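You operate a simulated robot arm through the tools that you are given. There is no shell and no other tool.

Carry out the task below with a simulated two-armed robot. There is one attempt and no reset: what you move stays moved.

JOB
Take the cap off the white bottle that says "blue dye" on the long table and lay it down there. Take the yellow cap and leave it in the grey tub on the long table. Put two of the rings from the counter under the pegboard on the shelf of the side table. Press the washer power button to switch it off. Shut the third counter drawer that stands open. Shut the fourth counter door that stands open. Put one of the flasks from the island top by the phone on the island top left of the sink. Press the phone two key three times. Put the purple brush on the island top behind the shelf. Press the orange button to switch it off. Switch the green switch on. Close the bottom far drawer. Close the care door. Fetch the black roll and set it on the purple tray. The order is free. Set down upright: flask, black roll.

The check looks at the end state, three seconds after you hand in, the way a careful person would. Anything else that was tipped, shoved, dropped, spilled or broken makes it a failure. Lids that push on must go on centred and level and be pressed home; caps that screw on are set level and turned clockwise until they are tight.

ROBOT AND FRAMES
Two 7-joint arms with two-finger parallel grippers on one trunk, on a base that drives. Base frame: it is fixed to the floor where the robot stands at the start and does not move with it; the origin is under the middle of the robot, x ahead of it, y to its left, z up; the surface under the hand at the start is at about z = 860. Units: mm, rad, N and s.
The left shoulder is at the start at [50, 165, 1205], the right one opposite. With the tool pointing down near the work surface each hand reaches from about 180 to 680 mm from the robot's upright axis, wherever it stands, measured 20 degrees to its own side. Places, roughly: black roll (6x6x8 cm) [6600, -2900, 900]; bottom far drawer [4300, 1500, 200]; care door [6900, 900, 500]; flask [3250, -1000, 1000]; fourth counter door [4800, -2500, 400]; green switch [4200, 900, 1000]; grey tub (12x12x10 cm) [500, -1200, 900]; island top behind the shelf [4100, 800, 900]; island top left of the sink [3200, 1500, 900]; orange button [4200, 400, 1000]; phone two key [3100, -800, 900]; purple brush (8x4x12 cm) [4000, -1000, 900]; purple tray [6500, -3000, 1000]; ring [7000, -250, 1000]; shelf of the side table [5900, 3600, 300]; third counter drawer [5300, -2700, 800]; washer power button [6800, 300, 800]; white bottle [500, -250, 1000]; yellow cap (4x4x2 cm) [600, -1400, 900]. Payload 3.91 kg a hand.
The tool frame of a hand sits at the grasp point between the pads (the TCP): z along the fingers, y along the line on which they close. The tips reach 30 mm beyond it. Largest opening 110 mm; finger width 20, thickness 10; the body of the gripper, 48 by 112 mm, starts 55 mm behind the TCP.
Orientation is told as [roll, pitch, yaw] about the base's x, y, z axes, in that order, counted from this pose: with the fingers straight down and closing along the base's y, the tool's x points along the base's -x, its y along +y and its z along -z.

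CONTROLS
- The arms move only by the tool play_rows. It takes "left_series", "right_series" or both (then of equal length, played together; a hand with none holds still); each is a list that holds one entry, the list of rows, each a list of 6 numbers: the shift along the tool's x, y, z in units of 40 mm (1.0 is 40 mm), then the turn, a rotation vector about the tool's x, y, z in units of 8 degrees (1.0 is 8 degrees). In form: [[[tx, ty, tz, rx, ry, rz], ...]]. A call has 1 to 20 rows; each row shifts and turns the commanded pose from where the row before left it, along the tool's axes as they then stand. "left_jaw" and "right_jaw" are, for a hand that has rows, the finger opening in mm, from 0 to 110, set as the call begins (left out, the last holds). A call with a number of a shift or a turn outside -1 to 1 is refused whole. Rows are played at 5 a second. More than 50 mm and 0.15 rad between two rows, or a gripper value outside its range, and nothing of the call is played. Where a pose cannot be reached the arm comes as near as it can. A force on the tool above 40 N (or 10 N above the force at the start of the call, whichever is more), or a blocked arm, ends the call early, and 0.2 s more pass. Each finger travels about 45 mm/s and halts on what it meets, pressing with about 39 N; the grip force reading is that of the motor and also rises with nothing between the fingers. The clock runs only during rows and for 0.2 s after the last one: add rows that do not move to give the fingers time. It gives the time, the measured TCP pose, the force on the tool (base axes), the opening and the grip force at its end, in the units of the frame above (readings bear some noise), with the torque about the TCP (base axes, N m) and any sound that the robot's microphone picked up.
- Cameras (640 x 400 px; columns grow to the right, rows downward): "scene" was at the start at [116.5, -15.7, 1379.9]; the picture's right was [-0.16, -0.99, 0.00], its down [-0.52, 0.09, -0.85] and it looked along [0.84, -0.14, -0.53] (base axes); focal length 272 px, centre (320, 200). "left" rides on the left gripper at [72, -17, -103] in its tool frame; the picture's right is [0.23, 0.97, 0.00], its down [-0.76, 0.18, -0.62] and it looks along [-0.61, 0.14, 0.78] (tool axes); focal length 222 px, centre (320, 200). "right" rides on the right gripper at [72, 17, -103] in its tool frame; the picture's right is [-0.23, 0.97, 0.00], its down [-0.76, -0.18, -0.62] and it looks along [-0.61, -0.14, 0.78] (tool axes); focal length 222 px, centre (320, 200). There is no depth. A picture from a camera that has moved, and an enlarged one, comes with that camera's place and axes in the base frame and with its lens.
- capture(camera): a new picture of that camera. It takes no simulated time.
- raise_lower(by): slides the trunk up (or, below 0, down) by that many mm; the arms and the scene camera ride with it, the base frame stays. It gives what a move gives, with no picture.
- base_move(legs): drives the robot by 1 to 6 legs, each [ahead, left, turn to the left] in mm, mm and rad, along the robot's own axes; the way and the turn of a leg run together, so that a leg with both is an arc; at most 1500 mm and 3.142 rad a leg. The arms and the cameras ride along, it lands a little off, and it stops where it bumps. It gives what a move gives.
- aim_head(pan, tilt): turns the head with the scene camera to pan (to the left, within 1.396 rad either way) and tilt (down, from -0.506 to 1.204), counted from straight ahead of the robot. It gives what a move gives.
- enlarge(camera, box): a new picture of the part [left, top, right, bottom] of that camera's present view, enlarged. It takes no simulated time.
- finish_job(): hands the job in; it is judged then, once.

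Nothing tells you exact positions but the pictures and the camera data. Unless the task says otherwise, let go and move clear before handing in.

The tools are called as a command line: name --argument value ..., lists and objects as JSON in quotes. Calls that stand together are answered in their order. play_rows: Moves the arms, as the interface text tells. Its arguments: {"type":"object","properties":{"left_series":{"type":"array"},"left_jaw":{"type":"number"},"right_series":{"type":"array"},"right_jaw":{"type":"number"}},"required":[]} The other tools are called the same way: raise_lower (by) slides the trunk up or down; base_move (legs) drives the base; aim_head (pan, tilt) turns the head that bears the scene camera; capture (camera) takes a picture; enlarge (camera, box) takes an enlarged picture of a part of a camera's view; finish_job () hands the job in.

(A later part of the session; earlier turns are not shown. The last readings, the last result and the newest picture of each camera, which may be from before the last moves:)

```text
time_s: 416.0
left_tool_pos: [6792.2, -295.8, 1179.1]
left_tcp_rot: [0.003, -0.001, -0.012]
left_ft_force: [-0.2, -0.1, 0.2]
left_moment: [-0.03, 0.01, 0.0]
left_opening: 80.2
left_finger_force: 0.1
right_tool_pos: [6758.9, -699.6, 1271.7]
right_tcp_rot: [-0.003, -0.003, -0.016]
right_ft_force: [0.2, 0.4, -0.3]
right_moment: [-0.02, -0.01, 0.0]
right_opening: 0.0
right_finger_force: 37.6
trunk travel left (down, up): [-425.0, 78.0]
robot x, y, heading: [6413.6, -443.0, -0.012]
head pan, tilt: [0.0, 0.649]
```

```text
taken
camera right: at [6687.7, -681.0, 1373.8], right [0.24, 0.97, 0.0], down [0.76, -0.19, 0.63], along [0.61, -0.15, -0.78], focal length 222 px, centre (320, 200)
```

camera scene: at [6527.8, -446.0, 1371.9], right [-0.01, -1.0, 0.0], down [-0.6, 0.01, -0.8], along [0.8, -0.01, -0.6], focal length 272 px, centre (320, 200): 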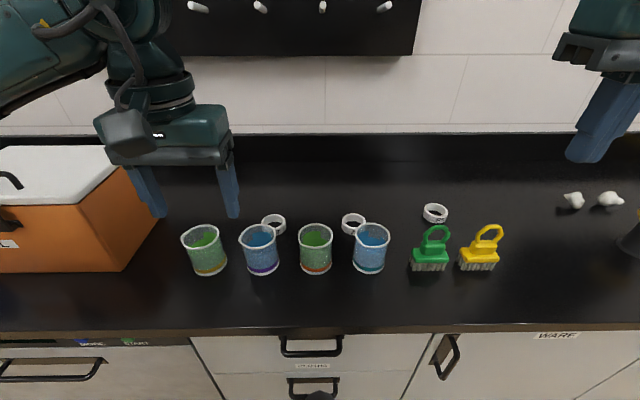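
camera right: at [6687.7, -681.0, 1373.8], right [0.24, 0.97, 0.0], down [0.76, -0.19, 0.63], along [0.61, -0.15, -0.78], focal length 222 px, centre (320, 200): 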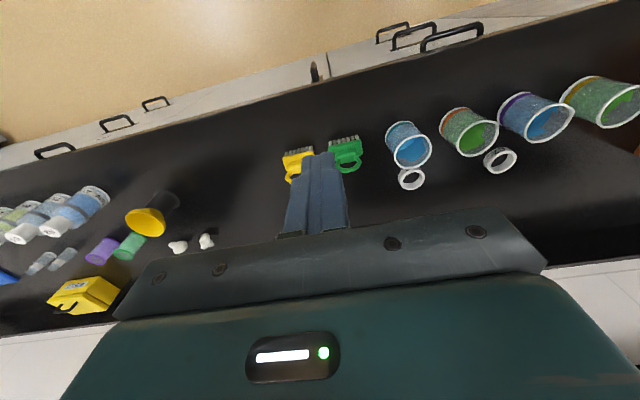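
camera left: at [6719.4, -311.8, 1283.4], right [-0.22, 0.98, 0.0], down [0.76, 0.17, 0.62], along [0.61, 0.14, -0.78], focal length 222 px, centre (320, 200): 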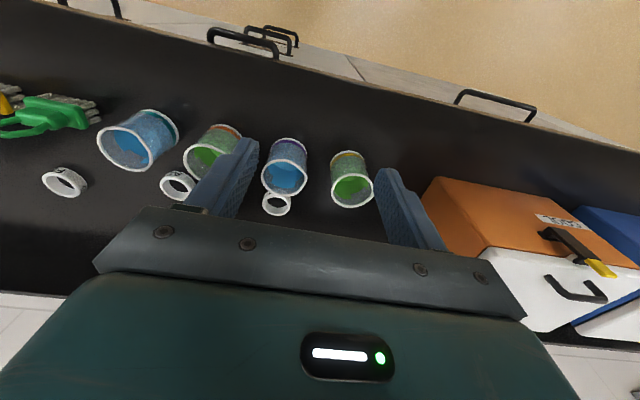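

enlarge --camera "scene" --box '[230, 190, 400, 290]'

enlarge --camera "scene" --box '[400, 190, 520, 285]'

enlarge --camera "right" --box '[380, 100, 540, 200]'

```text
3.76 times, centred on (315, 240) of scene
camera zoom: at [6527.8, -446.0, 1371.9], right [-0.01, -1.0, 0.0], down [-0.6, 0.01, -0.8], along [0.8, -0.01, -0.6], focal length 1025 px, centre (339, 49)
```

zoom: 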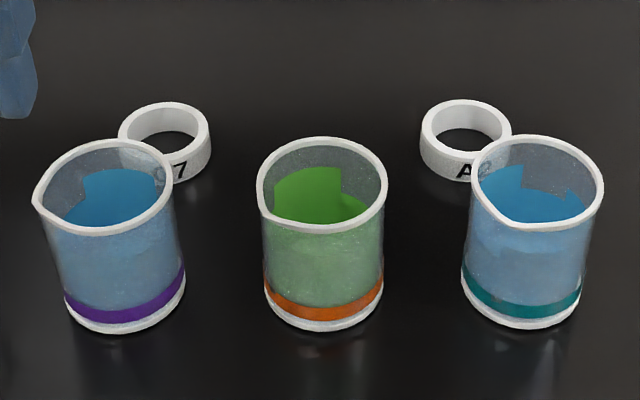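

```text
4.21 times, centred on (460, 238) of scene
camera zoom: at [6527.8, -446.0, 1371.9], right [-0.01, -1.0, 0.0], down [-0.6, 0.01, -0.8], along [0.8, -0.01, -0.6], focal length 1147 px, centre (-270, 42)
```

zoom: 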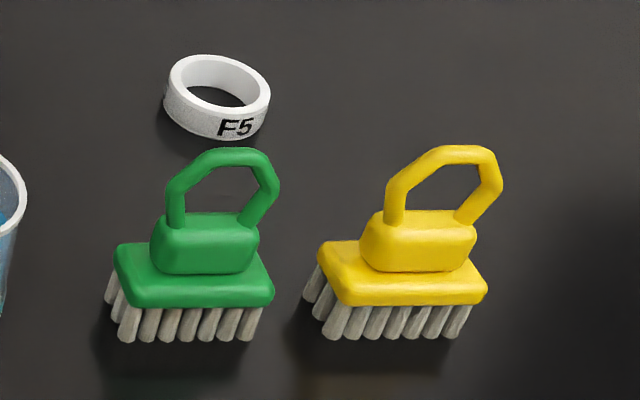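

```text
4.00 times, centred on (460, 150) of right
camera zoom: at [6687.7, -681.0, 1373.8], right [0.24, 0.97, 0.0], down [0.76, -0.19, 0.63], along [0.61, -0.15, -0.78], focal length 888 px, centre (-240, 400)
```

zoom: 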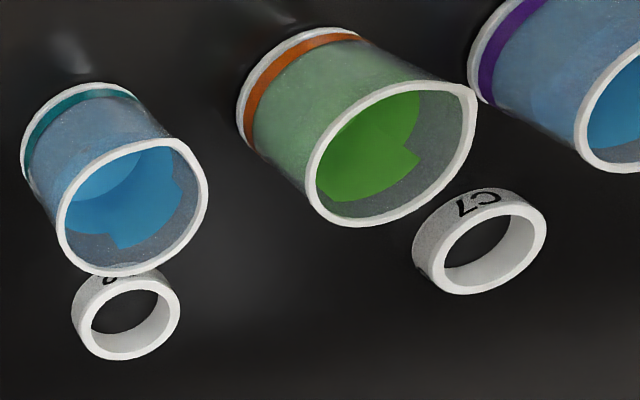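

Rings are about 60 mm wide and 24 mm tall. To keep elbows away from the coolers, I'll take ring "C7" with the right hand from a spot further left, then ring "A" with the left hand from further right.

base_move --legs '[[0, 210, 0.012]]'

raise_lower --by 75

capture --camera "scene"

capture --camera "right"

```text
time_s: 418.4
left_tool_pos: [6791.3, -82.1, 1179.2]
left_tcp_rot: [0.001, -0.003, 0.005]
left_ft_force: [0.4, 0.0, 0.2]
left_moment: [-0.02, -0.02, 0.02]
left_opening: 79.6
left_finger_force: 0.2
right_tool_pos: [6764.3, -488.0, 1272.4]
right_tcp_rot: [-0.002, -0.004, -0.002]
right_ft_force: [-0.7, 1.1, -0.1]
right_moment: [0.01, 0.0, 0.0]
right_opening: 0.0
right_finger_force: 37.9
trunk travel left (down, up): [-425.0, 78.0]
robot x, y, heading: [6411.2, -237.6, 0.003]
head pan, tilt: [0.0, 0.649]
```

```text
time_s: 419.5
left_tool_pos: [6791.2, -81.6, 1254.1]
left_tcp_rot: [0.001, -0.001, 0.006]
left_ft_force: [0.1, 0.2, -0.7]
left_moment: [0.0, 0.0, 0.0]
left_opening: 79.9
left_finger_force: 0.1
right_tool_pos: [6765.1, -488.4, 1348.0]
right_tcp_rot: [-0.003, -0.003, -0.001]
right_ft_force: [0.8, 0.3, 1.1]
right_moment: [0.05, 0.02, 0.04]
right_opening: 0.0
right_finger_force: 37.8
trunk travel left (down, up): [-500.0, 3.0]
robot x, y, heading: [6413.4, -239.5, 0.003]
head pan, tilt: [0.0, 0.649]
```

```text
taken
camera scene: at [6529.4, -237.3, 1446.8], right [0.0, -1.0, 0.0], down [-0.6, 0.0, -0.8], along [0.8, 0.0, -0.6], focal length 272 px, centre (320, 200)
```

scene: 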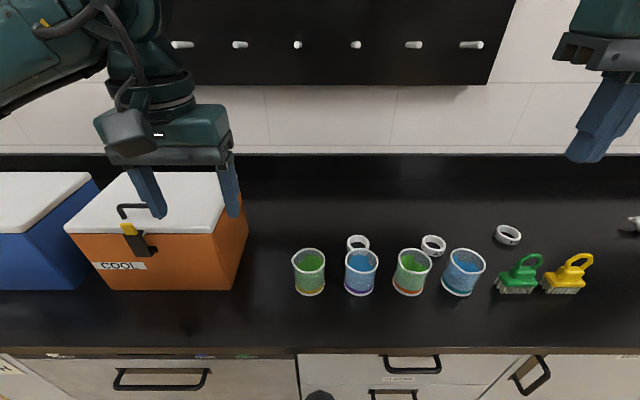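

```text
taken
camera right: at [6693.1, -469.8, 1448.6], right [0.23, 0.97, 0.0], down [0.76, -0.18, 0.63], along [0.61, -0.14, -0.78], focal length 222 px, centre (320, 200)
```

right: 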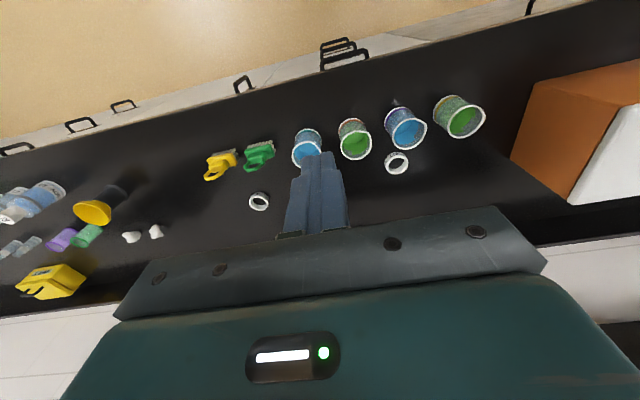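

Moving the right hand above ring C7 with the jaw open.

play_rows --right_series '[[[-0.831, 0.469, 0, 0, 0, 0], [-0.831, 0.469, 0, 0, 0, 0], [-0.831, 0.469, 0, 0, 0, 0], [-0.831, 0.469, 0, 0, 0, 0], [-0.831, 0.469, 0, 0, 0, 0], [-0.831, 0.469, 0, 0, 0, 0], [-0.831, 0.469, 0, 0, 0, 0], [-0.831, 0.469, 0, 0, 0, 0], [0, 0, 0.886, 0, 0, 0], [0, 0, 0.886, 0, 0, 0], [0, 0, 0.886, 0, 0, 0], [0, 0, 0.886, 0, 0, 0], [0, 0, 0.886, 0, 0, 0], [0, 0, 0.886, 0, 0, 0], [0, 0, 0.886, 0, 0, 0], [0, 0, 0, 0, 0, 0]]]' --right_jaw 90

capture --camera "scene"

capture --camera "right"

```text
time_s: 422.9
left_tool_pos: [6790.9, -83.1, 1253.6]
left_tcp_rot: [0.001, -0.002, 0.006]
left_ft_force: [-0.8, -0.9, -0.3]
left_moment: [0.02, 0.0, 0.0]
left_opening: 80.2
left_finger_force: 0.0
right_tool_pos: [7008.3, -339.9, 1092.7]
right_tcp_rot: [-0.002, -0.003, -0.001]
right_ft_force: [-1.1, 0.8, -0.1]
right_moment: [0.01, -0.02, -0.01]
right_opening: 90.0
right_finger_force: 0.1
right hand out of reach, approached as far as the arm can: row 8
trunk travel left (down, up): [-500.0, 3.0]
robot x, y, heading: [6417.4, -238.4, 0.001]
head pan, tilt: [0.0, 0.649]
```

```text
taken
camera scene: at [6529.0, -237.1, 1446.8], right [0.0, -1.0, 0.0], down [-0.6, 0.0, -0.8], along [0.8, 0.0, -0.6], focal length 272 px, centre (320, 200)
```

scene: 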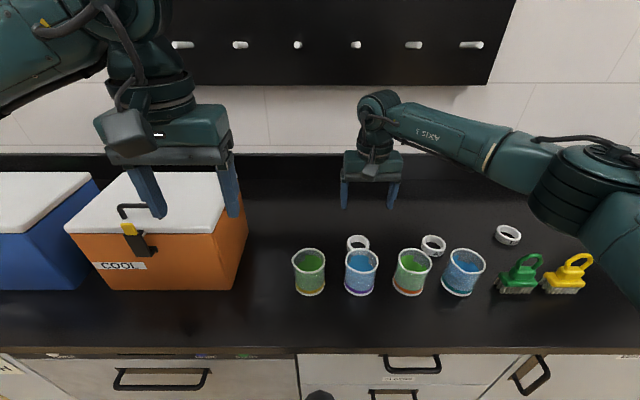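

```text
taken
camera right: at [6935.4, -321.5, 1194.4], right [0.23, 0.97, 0.0], down [0.76, -0.18, 0.63], along [0.61, -0.14, -0.78], focal length 222 px, centre (320, 200)
```

right: 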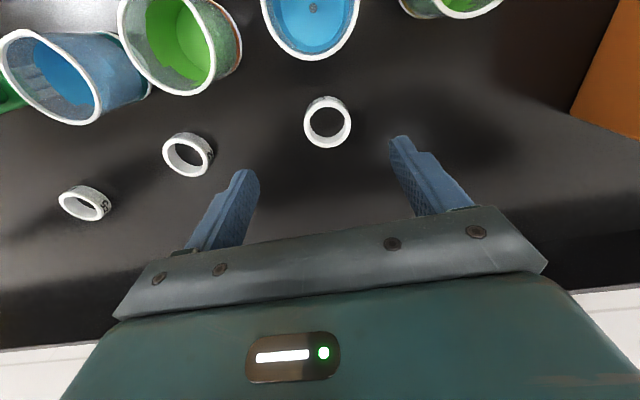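

The ring centre is at (7031, -334). Moving down and forward toward it.

play_rows --right_series '[[[-0.15, 0.037, 0.83, 0, 0, 0], [-0.15, 0.037, 0.83, 0, 0, 0], [-0.15, 0.037, 0.83, 0, 0, 0], [-0.15, 0.037, 0.83, 0, 0, 0], [0, 0, 0, 0, 0, 0]]]'

capture --camera "right"

capture --camera "scene"

```text
time_s: 424.1
left_tool_pos: [6791.6, -83.6, 1253.4]
left_tcp_rot: [0.002, -0.003, 0.005]
left_ft_force: [-0.3, -0.9, -1.3]
left_moment: [-0.02, -0.01, 0.01]
left_opening: 80.0
left_finger_force: 0.1
right_tool_pos: [7029.4, -331.2, 963.3]
right_tcp_rot: [0.0, -0.005, -0.001]
right_ft_force: [-0.1, 0.0, -0.1]
right_moment: [-0.01, 0.0, 0.01]
right_opening: 89.9
right_finger_force: 0.1
trunk travel left (down, up): [-500.0, 3.0]
robot x, y, heading: [6415.5, -236.1, 0.001]
head pan, tilt: [0.0, 0.649]
```

```text
taken
camera right: at [6956.5, -313.7, 1064.7], right [0.23, 0.97, 0.0], down [0.76, -0.18, 0.63], along [0.61, -0.14, -0.78], focal length 222 px, centre (320, 200)
```

right: 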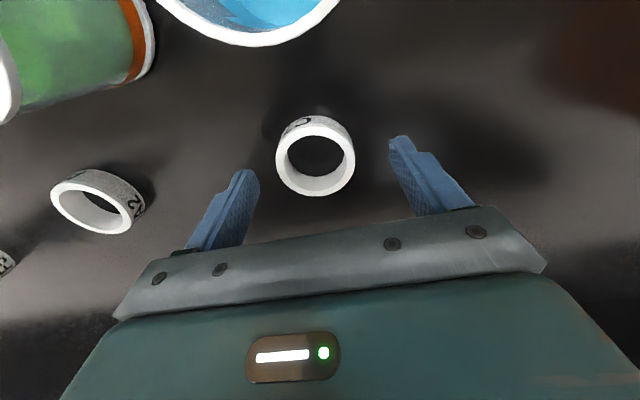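

```text
taken
camera scene: at [6529.0, -237.4, 1446.8], right [0.0, -1.0, 0.0], down [-0.6, 0.0, -0.8], along [0.8, 0.0, -0.6], focal length 272 px, centre (320, 200)
```

scene: 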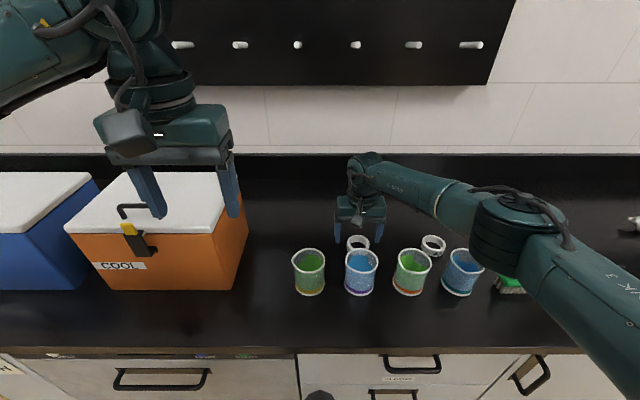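

Nearly there, but the elbow is close above the green brush. Let me check that closely before going lower.

enlarge --camera "scene" --box '[420, 160, 600, 310]'

aim_head --pan -0.5 --tilt 0.75

capture --camera "scene"

```text
2.67 times, centred on (510, 235) of scene
camera zoom: at [6529.0, -237.4, 1446.8], right [0.0, -1.0, 0.0], down [-0.6, 0.0, -0.8], along [0.8, 0.0, -0.6], focal length 726 px, centre (-187, 107)
```

zoom: 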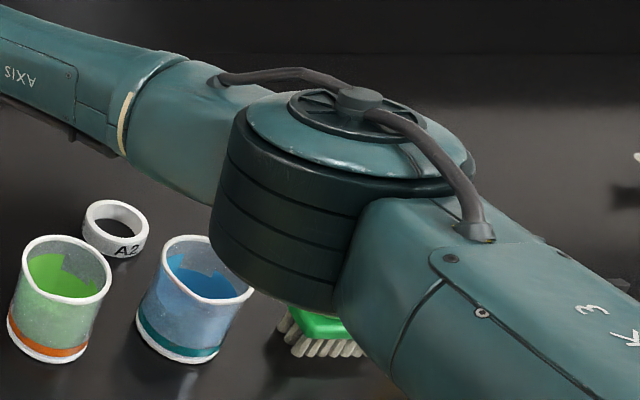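

```text
time_s: 425.1
left_tool_pos: [6790.6, -81.9, 1254.0]
left_tcp_rot: [0.001, -0.001, 0.007]
left_ft_force: [-0.6, 0.6, 0.1]
left_moment: [-0.04, 0.0, 0.02]
left_opening: 79.8
left_finger_force: 0.1
right_tool_pos: [7029.3, -332.0, 962.9]
right_tcp_rot: [-0.001, -0.003, -0.001]
right_ft_force: [0.0, 0.1, 0.7]
right_moment: [0.0, 0.0, -0.03]
right_opening: 89.9
right_finger_force: 0.0
trunk travel left (down, up): [-500.0, 3.0]
robot x, y, heading: [6410.1, -235.4, 0.003]
head pan, tilt: [-0.499, 0.75]
```

```text
taken
camera scene: at [6515.3, -276.8, 1438.2], right [-0.48, -0.88, 0.0], down [-0.6, 0.32, -0.73], along [0.64, -0.35, -0.68], focal length 272 px, centre (320, 200)
```

scene: 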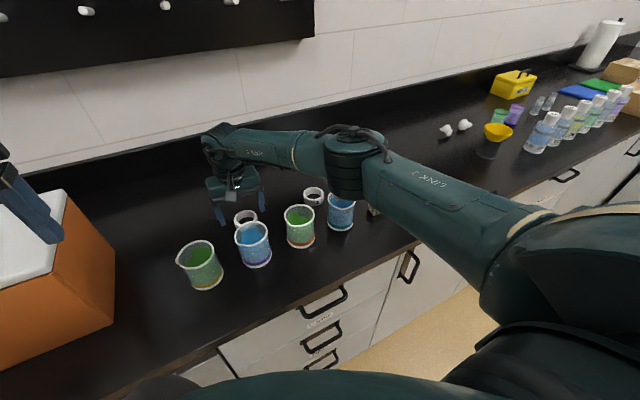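

Triangulating shows the elbow is really high (z≈1190+) and close to the robot, so there's no risk. Lowering to the ring and closing.

play_rows --right_series '[[[-0.08, -0.04, 0.4, 0, 0, 0], [0, 0, 0.33, 0, 0, 0], [0, 0, 0, 0, 0, 0]]]'

capture --camera "right"

play_rows --right_series '[[[0, 0, 0, 0, 0, 0], [0, 0, 0, 0, 0, 0], [0, 0, 0, 0, 0, 0], [0, 0, 0, 0, 0, 0], [0, 0, 0, 0, 0, 0]]]' --right_jaw 50

capture --camera "right"

```text
time_s: 425.9
left_tool_pos: [6790.3, -83.3, 1254.8]
left_tcp_rot: [0.003, -0.001, 0.005]
left_ft_force: [0.0, 0.2, 0.3]
left_moment: [-0.01, 0.05, -0.01]
left_opening: 80.4
left_finger_force: 0.2
right_tool_pos: [7032.9, -334.6, 931.4]
right_tcp_rot: [-0.002, -0.004, -0.002]
right_ft_force: [0.1, 0.5, 0.3]
right_moment: [0.01, 0.0, -0.03]
right_opening: 90.2
right_finger_force: 0.0
trunk travel left (down, up): [-500.0, 3.0]
robot x, y, heading: [6411.6, -233.3, -0.002]
head pan, tilt: [-0.499, 0.75]
```

```text
taken
camera right: at [6960.6, -316.5, 1033.8], right [0.23, 0.97, 0.0], down [0.76, -0.18, 0.63], along [0.61, -0.14, -0.78], focal length 222 px, centre (320, 200)
```

right: 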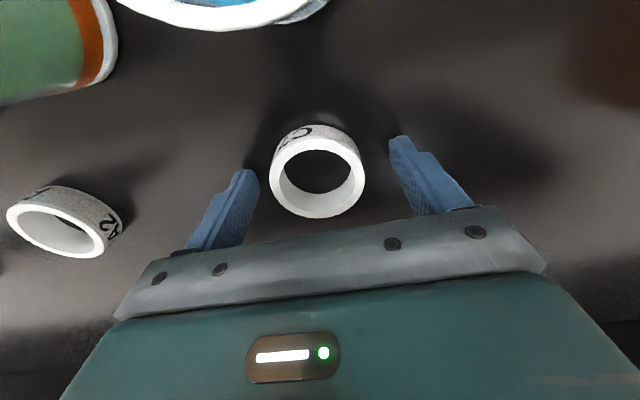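

```text
time_s: 427.1
left_tool_pos: [6791.5, -84.4, 1254.3]
left_tcp_rot: [0.002, -0.001, 0.005]
left_ft_force: [-1.3, 0.1, 0.7]
left_moment: [0.01, 0.03, -0.05]
left_opening: 80.0
left_finger_force: 0.2
right_tool_pos: [7031.4, -333.7, 933.7]
right_tcp_rot: [-0.003, -0.004, -0.002]
right_ft_force: [-0.1, 0.0, 0.2]
right_moment: [0.03, 0.0, 0.03]
right_opening: 57.3
right_finger_force: 38.8
trunk travel left (down, up): [-500.0, 3.0]
robot x, y, heading: [6419.6, -232.6, -0.004]
head pan, tilt: [-0.499, 0.75]
```

```text
taken
camera right: at [6960.7, -316.3, 1034.2], right [0.23, 0.97, 0.0], down [0.76, -0.18, 0.63], along [0.61, -0.14, -0.78], focal length 222 px, centre (320, 200)
```

right: 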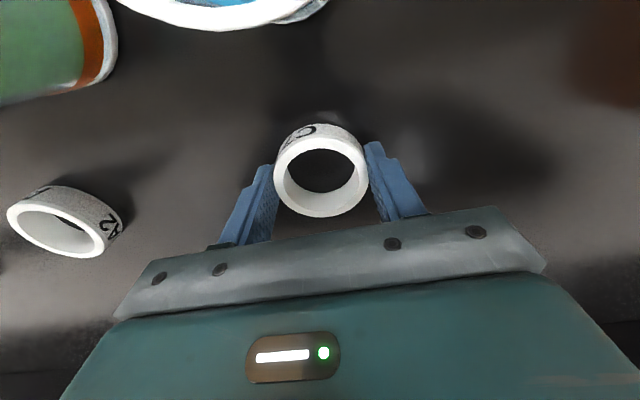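

Ring C7 is gripped. Lifting and drawing it back.

play_rows --right_series '[[[0, 0, -0.4, 0, 0, 0], [0, 0, -0.9, 0, 0, 0], [0, 0, -0.9, 0, 0, 0], [0, 0, -0.9, 0, 0, 0], [0.75, -0.3, -0.4, 0, 0, 0], [0.75, -0.3, -0.4, 0, 0, 0], [0.75, -0.3, -0.4, 0, 0, 0], [0.75, -0.3, -0.4, 0, 0, 0], [0.75, -0.3, -0.4, 0, 0, 0], [0.75, -0.3, -0.4, 0, 0, 0], [0.75, -0.3, -0.4, 0, 0, 0], [0.75, -0.3, -0.4, 0, 0, 0], [0, 0, 0, 0, 0, 0]]]'

base_move --legs '[[0, -410, 0]]'

aim_head --pan 0.0 --tilt 0.65

capture --camera "scene"

capture --camera "right"

```text
time_s: 429.9
left_tool_pos: [6792.1, -82.6, 1254.2]
left_tcp_rot: [0.002, 0.001, 0.004]
left_ft_force: [-0.3, -0.2, -0.5]
left_moment: [0.0, 0.05, 0.01]
left_opening: 80.1
left_finger_force: 0.0
right_tool_pos: [6793.5, -431.0, 1183.4]
right_tcp_rot: [-0.003, -0.002, -0.003]
right_ft_force: [-0.5, 0.1, -0.9]
right_moment: [0.01, 0.03, -0.03]
right_opening: 57.4
right_finger_force: 38.7
trunk travel left (down, up): [-500.0, 3.0]
robot x, y, heading: [6410.8, -235.5, -0.002]
head pan, tilt: [-0.499, 0.75]
```

```text
time_s: 434.0
left_tool_pos: [6791.3, -488.4, 1254.0]
left_tcp_rot: [0.002, -0.001, 0.017]
left_ft_force: [0.3, 0.9, 1.3]
left_moment: [-0.01, -0.01, 0.03]
left_opening: 79.9
left_finger_force: 0.1
right_tool_pos: [6797.4, -837.5, 1182.0]
right_tcp_rot: [-0.003, -0.002, 0.01]
right_ft_force: [-0.3, -0.1, -0.5]
right_moment: [0.01, 0.0, 0.0]
right_opening: 57.5
right_finger_force: 38.9
trunk travel left (down, up): [-500.0, 3.0]
robot x, y, heading: [6414.7, -643.5, 0.013]
head pan, tilt: [-0.499, 0.75]
```

```text
time_s: 434.9
left_tool_pos: [6791.9, -487.8, 1254.3]
left_tcp_rot: [0.002, 0.0, 0.015]
left_ft_force: [-0.4, 0.1, 0.0]
left_moment: [-0.01, -0.01, -0.01]
left_opening: 80.0
left_finger_force: 0.0
right_tool_pos: [6799.2, -837.3, 1183.2]
right_tcp_rot: [-0.002, -0.003, 0.008]
right_ft_force: [-0.8, -0.6, -0.2]
right_moment: [0.0, -0.01, 0.05]
right_opening: 57.1
right_finger_force: 38.9
trunk travel left (down, up): [-500.0, 3.0]
robot x, y, heading: [6417.8, -647.9, 0.009]
head pan, tilt: [0.0, 0.649]
```

```text
taken
camera scene: at [6532.2, -645.0, 1446.8], right [0.01, -1.0, 0.0], down [-0.6, -0.01, -0.8], along [0.8, 0.01, -0.6], focal length 272 px, centre (320, 200)
```

scene: 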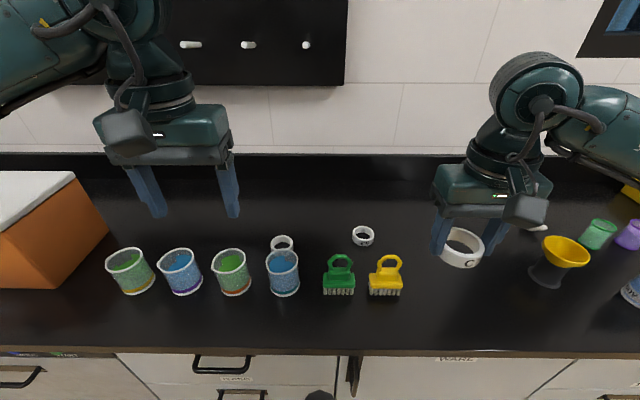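

```text
taken
camera right: at [6726.6, -820.1, 1284.5], right [0.22, 0.98, 0.0], down [0.76, -0.17, 0.63], along [0.61, -0.14, -0.78], focal length 222 px, centre (320, 200)
```

right: 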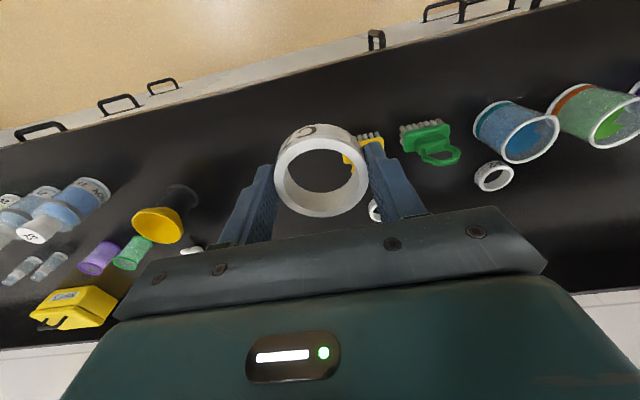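

Ring C7 is held. Now the left hand goes to ring A2 at about (7033, -535).

play_rows --left_series '[[[-0.75, -0.158, 0.51, 0, 0, 0], [-0.75, -0.158, 0.51, 0, 0, 0], [-0.75, -0.158, 0.51, 0, 0, 0], [-0.75, -0.158, 0.51, 0, 0, 0], [-0.75, -0.158, 0.51, 0, 0, 0], [-0.75, -0.158, 0.51, 0, 0, 0], [-0.75, -0.158, 0.51, 0, 0, 0], [-0.75, -0.158, 0.51, 0, 0, 0], [0, 0, 0, 0, 0, 0]]]' --left_jaw 90

capture --camera "left"

capture --camera "scene"

```text
time_s: 436.9
left_tool_pos: [7034.2, -537.0, 1090.6]
left_tcp_rot: [0.001, 0.0, 0.014]
left_ft_force: [0.7, 0.4, 1.2]
left_moment: [-0.01, -0.05, 0.01]
left_opening: 89.7
left_finger_force: 0.0
right_tool_pos: [6798.2, -836.7, 1182.8]
right_tcp_rot: [-0.001, -0.005, 0.009]
right_ft_force: [-0.8, -0.3, -0.1]
right_moment: [-0.02, 0.0, -0.02]
right_opening: 57.4
right_finger_force: 38.8
trunk travel left (down, up): [-500.0, 3.0]
robot x, y, heading: [6417.7, -645.2, 0.014]
head pan, tilt: [0.0, 0.649]
```

```text
taken
camera left: at [6962.0, -554.8, 1194.7], right [-0.24, 0.97, 0.0], down [0.76, 0.19, 0.62], along [0.61, 0.15, -0.78], focal length 222 px, centre (320, 200)
```

left: 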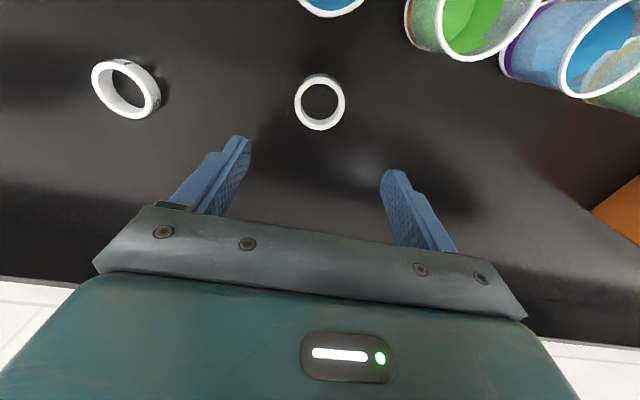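

```text
taken
camera scene: at [6531.7, -644.3, 1446.9], right [0.01, -1.0, 0.0], down [-0.6, -0.01, -0.8], along [0.8, 0.01, -0.6], focal length 272 px, centre (320, 200)
```

scene: 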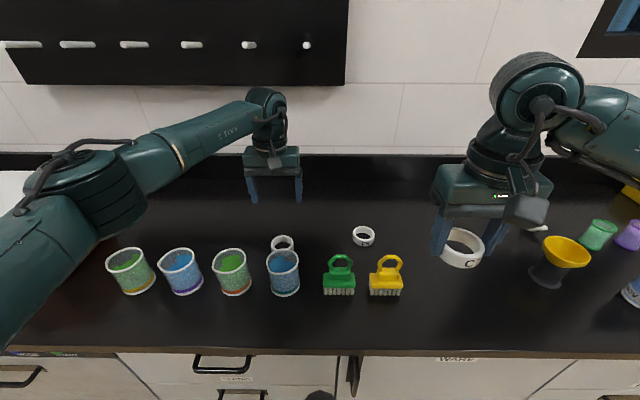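

The hand is right above the ring. Descending and closing.

play_rows --left_series '[[[0, -0.04, 0.8, 0, 0, 0], [0, 0, 0.8, 0, 0, 0], [0, 0, 0.8, 0, 0, 0], [0, 0, 0.8, 0, 0, 0], [0, 0, 0.7, 0, 0, 0], [0, 0, 0, 0, 0, 0]]]'

capture --camera "left"

play_rows --left_series '[[[0, 0, 0, 0, 0, 0], [0, 0, 0, 0, 0, 0], [0, 0, 0, 0, 0, 0], [0, 0, 0, 0, 0, 0], [0, 0, 0, 0, 0, 0]]]' --left_jaw 50

capture --camera "left"

```text
time_s: 438.3
left_tool_pos: [7034.1, -533.2, 933.4]
left_tcp_rot: [0.001, -0.002, 0.016]
left_ft_force: [0.3, 0.5, 0.0]
left_moment: [0.06, 0.03, -0.01]
left_opening: 90.1
left_finger_force: 0.0
right_tool_pos: [6798.3, -836.3, 1183.2]
right_tcp_rot: [-0.001, -0.004, 0.008]
right_ft_force: [-0.1, 0.3, -0.2]
right_moment: [0.0, 0.02, -0.06]
right_opening: 57.2
right_finger_force: 39.0
trunk travel left (down, up): [-500.0, 3.0]
robot x, y, heading: [6418.8, -645.9, 0.015]
head pan, tilt: [0.0, 0.649]
```

```text
taken
camera left: at [6961.4, -550.9, 1038.2], right [-0.24, 0.97, 0.0], down [0.76, 0.19, 0.62], along [0.61, 0.15, -0.78], focal length 222 px, centre (320, 200)
```

left: 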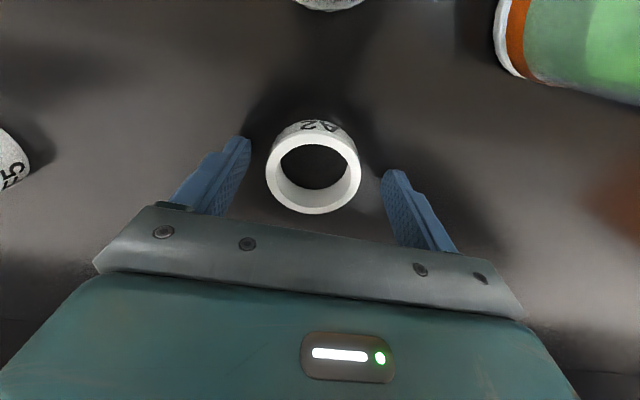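

```text
time_s: 439.5
left_tool_pos: [7033.3, -533.1, 935.9]
left_tcp_rot: [0.002, -0.001, 0.016]
left_ft_force: [-0.9, -0.2, 0.3]
left_moment: [-0.02, -0.04, -0.02]
left_opening: 56.5
left_finger_force: 39.3
right_tool_pos: [6798.5, -836.5, 1184.1]
right_tcp_rot: [-0.002, -0.004, 0.008]
right_ft_force: [-0.1, 0.7, -0.3]
right_moment: [0.02, 0.01, 0.02]
right_opening: 57.5
right_finger_force: 39.3
trunk travel left (down, up): [-500.0, 3.0]
robot x, y, heading: [6415.6, -642.2, 0.016]
head pan, tilt: [0.0, 0.649]
```

```text
taken
camera left: at [6961.5, -551.0, 1038.6], right [-0.24, 0.97, 0.0], down [0.76, 0.19, 0.62], along [0.61, 0.15, -0.78], focal length 222 px, centre (320, 200)
```

left: 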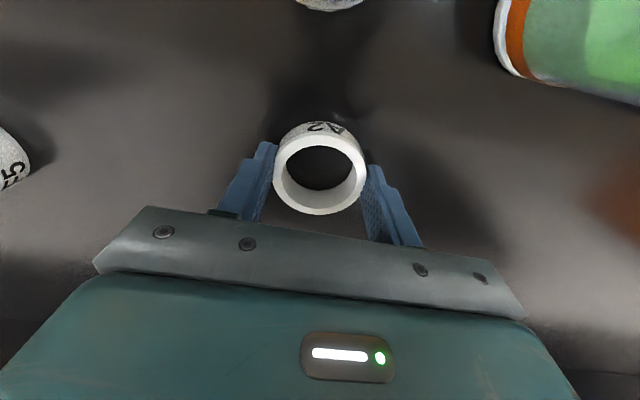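

Both rings are held. Retracting the left hand, then driving to the side table near the exit door.

play_rows --left_series '[[[0, 0, -0.4, 0, 0, 0], [0, 0, -0.9, 0, 0, 0], [0, 0, -0.9, 0, 0, 0], [0, 0, -0.9, 0, 0, 0], [0.75, 0.3, -0.4, 0, 0, 0], [0.75, 0.3, -0.4, 0, 0, 0], [0.75, 0.3, -0.4, 0, 0, 0], [0.75, 0.3, -0.4, 0, 0, 0], [0.75, 0.3, -0.4, 0, 0, 0], [0.75, 0.3, -0.4, 0, 0, 0], [0.75, 0.3, -0.4, 0, 0, 0], [0.75, 0.3, -0.4, 0, 0, 0], [0, 0, 0, 0, 0, 0]]]'

capture --camera "scene"

base_move --legs '[[-580, 0, -0.015], [0, 1500, 0], [0, 1450, 0]]'

aim_head --pan 1.2 --tilt 0.4

capture --camera "scene"

```text
time_s: 442.3
left_tool_pos: [6790.7, -443.6, 1184.2]
left_tcp_rot: [0.005, -0.002, 0.016]
left_ft_force: [0.2, 0.1, -0.1]
left_moment: [0.02, -0.01, 0.01]
left_opening: 56.4
left_finger_force: 39.0
right_tool_pos: [6800.0, -836.1, 1183.2]
right_tcp_rot: [0.0, -0.003, 0.009]
right_ft_force: [-0.6, -0.3, 0.0]
right_moment: [-0.03, -0.01, -0.03]
right_opening: 57.3
right_finger_force: 38.9
trunk travel left (down, up): [-500.0, 3.0]
robot x, y, heading: [6420.4, -641.8, 0.014]
head pan, tilt: [0.0, 0.649]
```

```text
taken
camera scene: at [6532.6, -645.0, 1446.7], right [0.01, -1.0, 0.0], down [-0.6, -0.01, -0.8], along [0.8, 0.01, -0.6], focal length 272 px, centre (320, 200)
```

scene: 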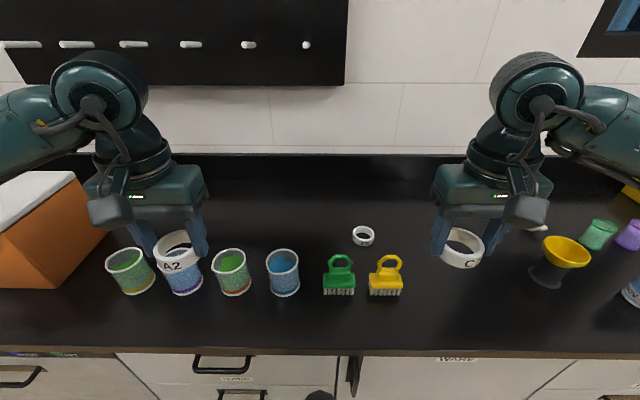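

```text
time_s: 471.3
left_tool_pos: [6324.1, 2518.8, 1184.5]
left_tcp_rot: [0.001, 0.0, -0.049]
left_ft_force: [0.5, 0.5, -0.1]
left_moment: [0.01, 0.04, 0.01]
left_opening: 53.5
left_finger_force: 39.3
right_tool_pos: [6306.7, 2125.3, 1181.8]
right_tcp_rot: [-0.002, -0.003, -0.056]
right_ft_force: [0.6, -0.1, 0.7]
right_moment: [0.02, 0.03, -0.01]
right_opening: 57.4
right_finger_force: 38.8
trunk travel left (down, up): [-500.0, 3.0]
robot x, y, heading: [5937.2, 2342.8, -0.054]
head pan, tilt: [0.0, 0.649]
```

```text
time_s: 472.7
left_tool_pos: [6323.7, 2518.4, 1185.0]
left_tcp_rot: [0.002, -0.001, -0.05]
left_ft_force: [0.5, -0.8, -1.0]
left_moment: [-0.01, -0.02, -0.02]
left_opening: 53.1
left_finger_force: 39.4
right_tool_pos: [6306.2, 2126.1, 1183.9]
right_tcp_rot: [0.0, -0.004, -0.057]
right_ft_force: [0.5, 0.3, -0.8]
right_moment: [-0.02, 0.02, 0.02]
right_opening: 57.2
right_finger_force: 39.2
trunk travel left (down, up): [-500.0, 3.0]
robot x, y, heading: [5938.4, 2342.4, -0.052]
head pan, tilt: [1.201, 0.4]
```

```text
taken
camera scene: at [6003.8, 2423.0, 1469.3], right [0.91, -0.41, 0.0], down [-0.16, -0.36, -0.92], along [0.38, 0.84, -0.39], focal length 272 px, centre (320, 200)
```

scene: 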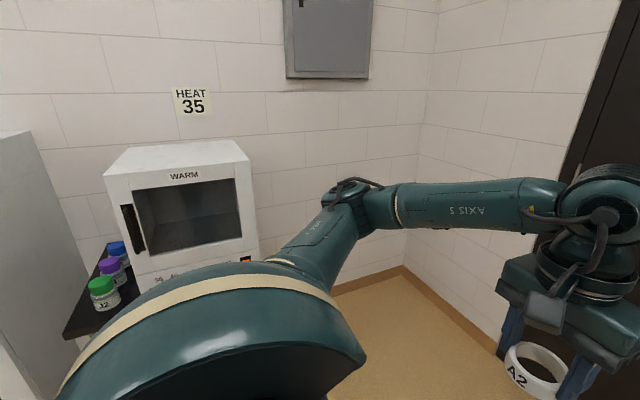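

The side table carries a "WARM" incubator. I'll turn to face it and check the rings.

base_move --legs '[[0, 0, 1.62]]'

aim_head --pan 0.0 --tilt 0.6

capture --camera "scene"

capture --camera "left"

```text
time_s: 477.2
left_tool_pos: [5723.9, 2707.5, 1184.5]
left_tcp_rot: [0.002, 0.0, 1.617]
left_ft_force: [0.1, 0.1, 0.4]
left_moment: [-0.01, 0.0, 0.01]
left_opening: 53.3
left_finger_force: 38.6
right_tool_pos: [6117.8, 2728.9, 1182.8]
right_tcp_rot: [-0.002, -0.004, 1.612]
right_ft_force: [0.8, 0.5, 0.0]
right_moment: [0.03, -0.01, 0.03]
right_opening: 57.4
right_finger_force: 39.0
trunk travel left (down, up): [-500.0, 3.0]
robot x, y, heading: [5937.1, 2341.8, 1.615]
head pan, tilt: [1.201, 0.4]
```

```text
time_s: 478.6
left_tool_pos: [5724.7, 2707.3, 1184.1]
left_tcp_rot: [0.001, 0.0, 1.616]
left_ft_force: [-0.3, 0.3, -0.4]
left_moment: [0.01, 0.02, 0.01]
left_opening: 53.1
left_finger_force: 39.2
right_tool_pos: [6118.0, 2727.7, 1182.7]
right_tcp_rot: [0.0, -0.003, 1.612]
right_ft_force: [-0.1, -0.3, -0.6]
right_moment: [0.01, -0.01, -0.03]
right_opening: 57.3
right_finger_force: 38.9
trunk travel left (down, up): [-500.0, 3.0]
robot x, y, heading: [5937.1, 2339.3, 1.613]
head pan, tilt: [0.0, 0.6]
```

```text
taken
camera scene: at [5931.4, 2457.6, 1451.1], right [1.0, 0.04, 0.0], down [0.02, -0.56, -0.83], along [-0.04, 0.82, -0.56], focal length 272 px, centre (320, 200)
```

scene: 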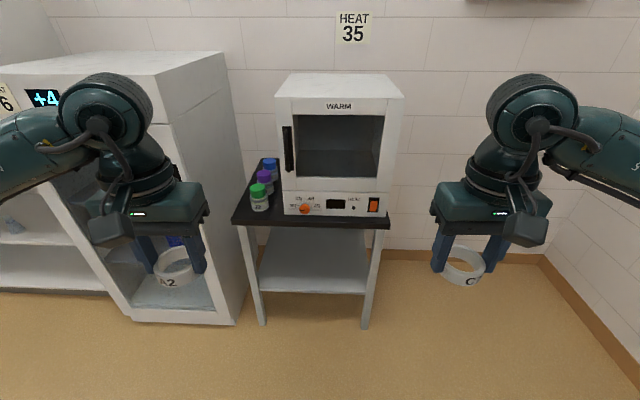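

```text
taken
camera left: at [5745.1, 2636.9, 1288.4], right [-0.96, -0.27, 0.0], down [-0.21, 0.75, 0.62], along [-0.17, 0.6, -0.78], focal length 222 px, centre (320, 200)
```

left: 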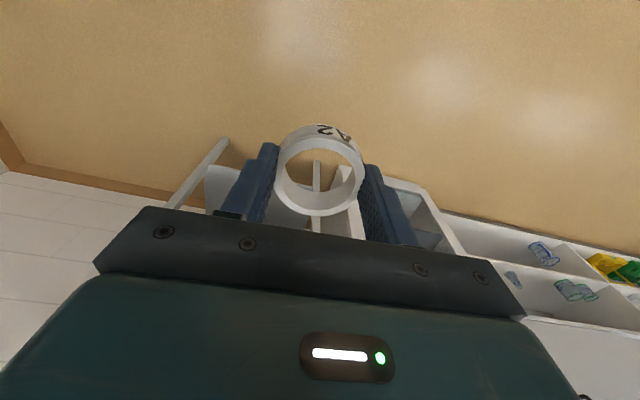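

The shelf is empty, at z≈313 with front edge y≈3313, between legs at x≈5573 and 6147. I'll lower the trunk and both hands here in free space first, then drive them in under the tabletop.

raise_lower --by -400

raise_lower --by -100

play_rows --left_series '[[[-0.4, -0.34, 0.7, 0, 0, 0], [-0.4, -0.34, 0.7, 0, 0, 0], [-0.4, -0.34, 0.7, 0, 0, 0], [-0.4, -0.34, 0.7, 0, 0, 0], [-0.4, -0.34, 0.7, 0, 0, 0], [-0.4, -0.34, 0.7, 0, 0, 0], [-0.4, -0.34, 0.7, 0, 0, 0], [0, 0, 0.8, 0, 0, 0], [0, 0, 0.8, 0, 0, 0], [0, 0, 0, 0, 0, 0]]]' --right_series '[[[-0.4, 0.34, 0.7, 0, 0, 0], [-0.4, 0.34, 0.7, 0, 0, 0], [-0.4, 0.34, 0.7, 0, 0, 0], [-0.4, 0.34, 0.7, 0, 0, 0], [-0.4, 0.34, 0.7, 0, 0, 0], [-0.4, 0.34, 0.7, 0, 0, 0], [-0.4, 0.34, 0.7, 0, 0, 0], [0, 0, 0.8, 0, 0, 0], [0, 0, 0.8, 0, 0, 0], [0, 0, 0, 0, 0, 0]]]'

capture --camera "scene"

```text
time_s: 482.4
left_tool_pos: [5725.4, 2708.0, 784.2]
left_tcp_rot: [0.002, 0.001, 1.617]
left_ft_force: [-0.1, -0.5, -1.1]
left_moment: [0.01, 0.04, 0.02]
left_opening: 53.1
left_finger_force: 39.0
right_tool_pos: [6118.2, 2727.9, 784.0]
right_tcp_rot: [-0.001, -0.004, 1.611]
right_ft_force: [-0.4, 0.1, 0.6]
right_moment: [0.01, -0.01, -0.02]
right_opening: 57.4
right_finger_force: 39.7
trunk travel left (down, up): [-100.0, 403.0]
robot x, y, heading: [5940.1, 2341.3, 1.614]
head pan, tilt: [0.0, 0.6]
```

```text
time_s: 483.7
left_tool_pos: [5725.1, 2709.5, 684.5]
left_tcp_rot: [0.002, 0.001, 1.616]
left_ft_force: [-0.9, 0.0, -1.3]
left_moment: [0.01, -0.01, -0.04]
left_opening: 53.0
left_finger_force: 38.8
right_tool_pos: [6118.1, 2729.1, 682.2]
right_tcp_rot: [-0.002, -0.004, 1.612]
right_ft_force: [-0.9, -0.4, 0.1]
right_moment: [0.0, -0.03, 0.02]
right_opening: 57.3
right_finger_force: 39.4
trunk travel left (down, up): [0.0, 503.0]
robot x, y, heading: [5936.5, 2344.1, 1.612]
head pan, tilt: [0.0, 0.6]
```

```text
time_s: 485.9
left_tool_pos: [5811.0, 2825.2, 426.0]
left_tcp_rot: [0.0, -0.001, 1.616]
left_ft_force: [0.5, 0.6, -0.6]
left_moment: [-0.03, 0.01, 0.0]
left_opening: 53.3
left_finger_force: 39.0
right_tool_pos: [6019.6, 2835.8, 423.7]
right_tcp_rot: [-0.002, -0.005, 1.611]
right_ft_force: [0.3, -0.3, -0.5]
right_moment: [0.01, 0.0, 0.03]
right_opening: 57.4
right_finger_force: 39.4
trunk travel left (down, up): [0.0, 503.0]
robot x, y, heading: [5940.2, 2339.7, 1.613]
head pan, tilt: [0.0, 0.6]
```

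```text
taken
camera scene: at [5931.4, 2457.6, 951.1], right [1.0, 0.04, 0.0], down [0.02, -0.56, -0.83], along [-0.04, 0.82, -0.56], focal length 272 px, centre (320, 200)
```

scene: 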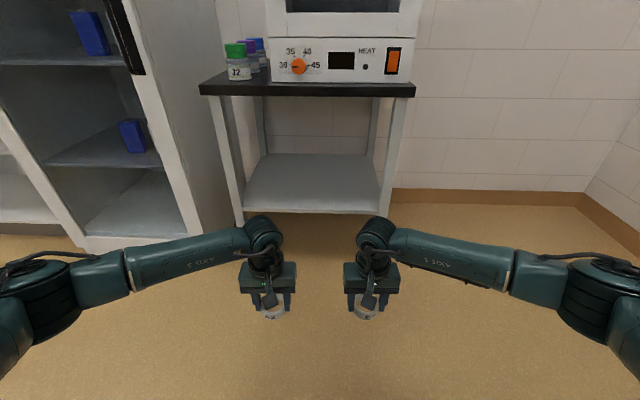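

Both hands reach low easily, but the forearms spread sideways, so I'll place one ring at a time near the middle. I'll tuck the left hand back and bring the right hand to just before the shelf edge.

play_rows --left_series '[[[0.8, 0.2, -0.5, 0, 0, 0], [0.8, 0.2, -0.5, 0, 0, 0], [0.8, 0.2, -0.5, 0, 0, 0], [0.8, 0.2, -0.5, 0, 0, 0], [0.8, 0.2, -0.5, 0, 0, 0], [0, 0, 0, 0, 0, 0]]]'

base_move --legs '[[0, 0, -0.042], [0, 240, 0], [430, 0, 0]]'

capture --camera "scene"

capture --camera "right"

```text
time_s: 487.3
left_tool_pos: [5779.4, 2662.4, 521.3]
left_tcp_rot: [0.003, 0.0, 1.619]
left_ft_force: [0.3, -0.4, -0.5]
left_moment: [-0.02, -0.01, 0.0]
left_opening: 53.2
left_finger_force: 39.1
right_tool_pos: [6020.5, 2834.6, 423.0]
right_tcp_rot: [-0.003, -0.004, 1.611]
right_ft_force: [-0.2, 0.1, 0.3]
right_moment: [0.0, 0.0, -0.02]
right_opening: 57.5
right_finger_force: 38.8
trunk travel left (down, up): [0.0, 503.0]
robot x, y, heading: [5940.6, 2340.1, 1.616]
head pan, tilt: [0.0, 0.6]
```

```text
time_s: 492.7
left_tool_pos: [5544.7, 3099.8, 521.6]
left_tcp_rot: [0.002, -0.001, 1.575]
left_ft_force: [-0.1, 0.2, -0.1]
left_moment: [-0.03, -0.02, 0.02]
left_opening: 53.3
left_finger_force: 39.5
right_tool_pos: [5793.5, 3260.4, 423.6]
right_tcp_rot: [-0.003, -0.003, 1.571]
right_ft_force: [1.0, 0.3, -0.3]
right_moment: [-0.02, 0.02, 0.04]
right_opening: 57.1
right_finger_force: 38.8
trunk travel left (down, up): [0.0, 503.0]
robot x, y, heading: [5694.3, 2774.3, 1.571]
head pan, tilt: [0.0, 0.6]
```

```text
taken
camera scene: at [5688.8, 2886.5, 951.1], right [1.0, 0.0, 0.0], down [0.0, -0.56, -0.83], along [0.0, 0.83, -0.56], focal length 272 px, centre (320, 200)
```

scene: 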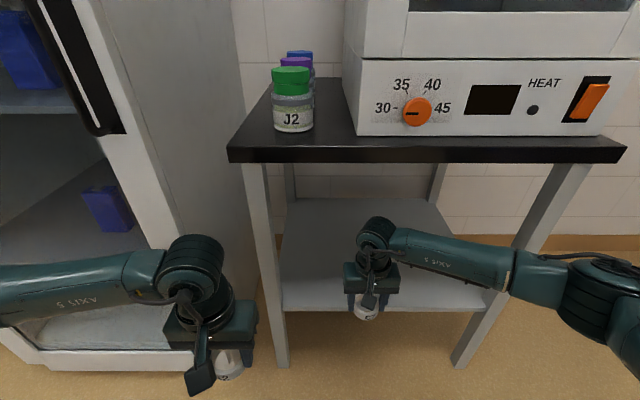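

```text
taken
camera right: at [5776.9, 3188.1, 525.5], right [-0.97, 0.23, 0.0], down [0.18, 0.76, 0.63], along [0.14, 0.61, -0.78], focal length 222 px, centre (320, 200)
```

right: 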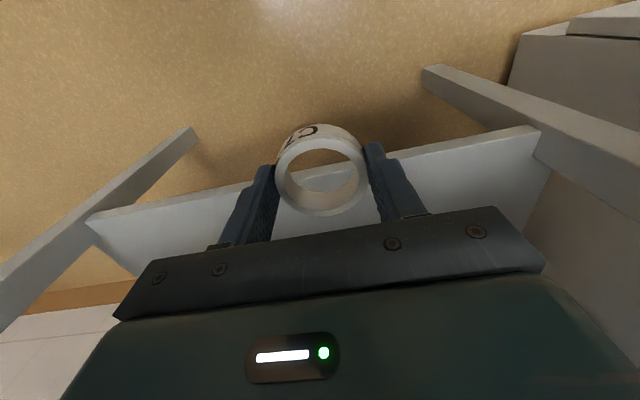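

The right hand is just before the shelf edge and its elbow stays inside the right leg. Moving it 115 mm forward over the shelf.

play_rows --right_series '[[[-0.58, 0, 0, 0, 0, 0], [-0.58, 0, 0, 0, 0, 0], [-0.58, 0, 0, 0, 0, 0], [-0.58, 0, 0, 0, 0, 0], [-0.58, 0, 0, 0, 0, 0], [0, 0, 0, 0, 0, 0]]]'

capture --camera "scene"

capture --camera "right"

```text
time_s: 494.1
left_tool_pos: [5545.0, 3098.7, 522.0]
left_tcp_rot: [0.002, -0.001, 1.575]
left_ft_force: [-0.5, -1.0, -0.7]
left_moment: [0.01, 0.02, -0.01]
left_opening: 53.4
left_finger_force: 38.8
right_tool_pos: [5792.6, 3376.4, 422.6]
right_tcp_rot: [-0.003, -0.003, 1.57]
right_ft_force: [-0.6, -1.3, -0.5]
right_moment: [-0.03, -0.03, 0.01]
right_opening: 57.4
right_finger_force: 38.8
trunk travel left (down, up): [0.0, 503.0]
robot x, y, heading: [5687.8, 2766.7, 1.567]
head pan, tilt: [0.0, 0.6]
```

```text
taken
camera scene: at [5688.8, 2886.5, 951.1], right [1.0, 0.0, 0.0], down [0.0, -0.56, -0.83], along [0.0, 0.83, -0.56], focal length 272 px, centre (320, 200)
```

scene: 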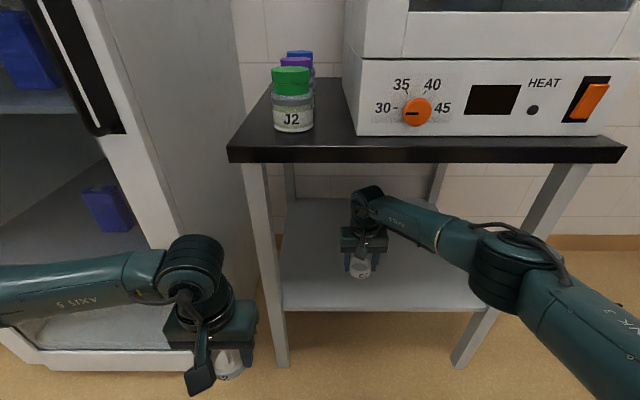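

```text
taken
camera right: at [5777.4, 3304.0, 524.6], right [-0.97, 0.23, 0.0], down [0.18, 0.76, 0.63], along [0.14, 0.61, -0.78], focal length 222 px, centre (320, 200)
```

right: 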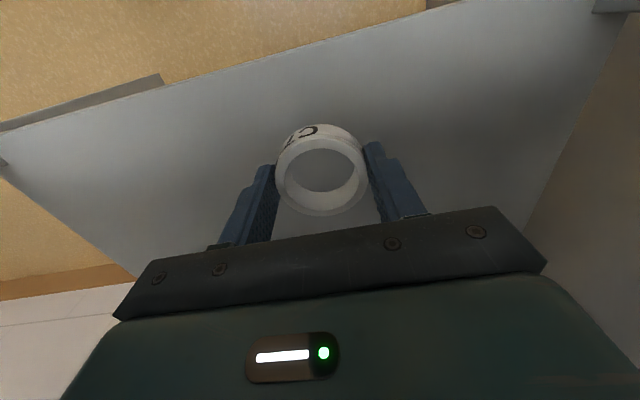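

The ring is over the shelf. Lowering it.

play_rows --right_series '[[[0, 0, 0.5, 0, 0, 0], [0, 0, 0.5, 0, 0, 0], [0, 0, 0.5, 0, 0, 0], [0, 0, 0.1, 0, 0, 0], [0, 0, 0, 0, 0, 0]]]'

capture --camera "right"

```text
time_s: 495.3
left_tool_pos: [5544.1, 3099.6, 521.1]
left_tcp_rot: [0.002, -0.001, 1.577]
left_ft_force: [0.1, 0.3, 0.1]
left_moment: [0.0, 0.0, -0.01]
left_opening: 53.3
left_finger_force: 39.6
right_tool_pos: [5795.0, 3373.9, 359.0]
right_tcp_rot: [-0.002, -0.005, 1.569]
right_ft_force: [-0.6, 0.3, -0.3]
right_moment: [0.03, 0.02, 0.01]
right_opening: 57.3
right_finger_force: 39.1
right hand out of reach, approached as far as the arm can: row 4
trunk travel left (down, up): [0.0, 503.0]
robot x, y, heading: [5691.9, 2770.6, 1.57]
head pan, tilt: [0.0, 0.6]
```

```text
taken
camera right: at [5778.7, 3300.8, 461.3], right [-0.97, 0.23, 0.0], down [0.18, 0.76, 0.63], along [0.14, 0.61, -0.78], focal length 222 px, centre (320, 200)
```

right: 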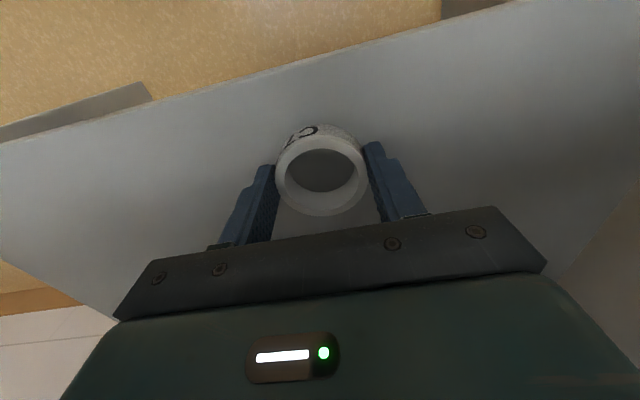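

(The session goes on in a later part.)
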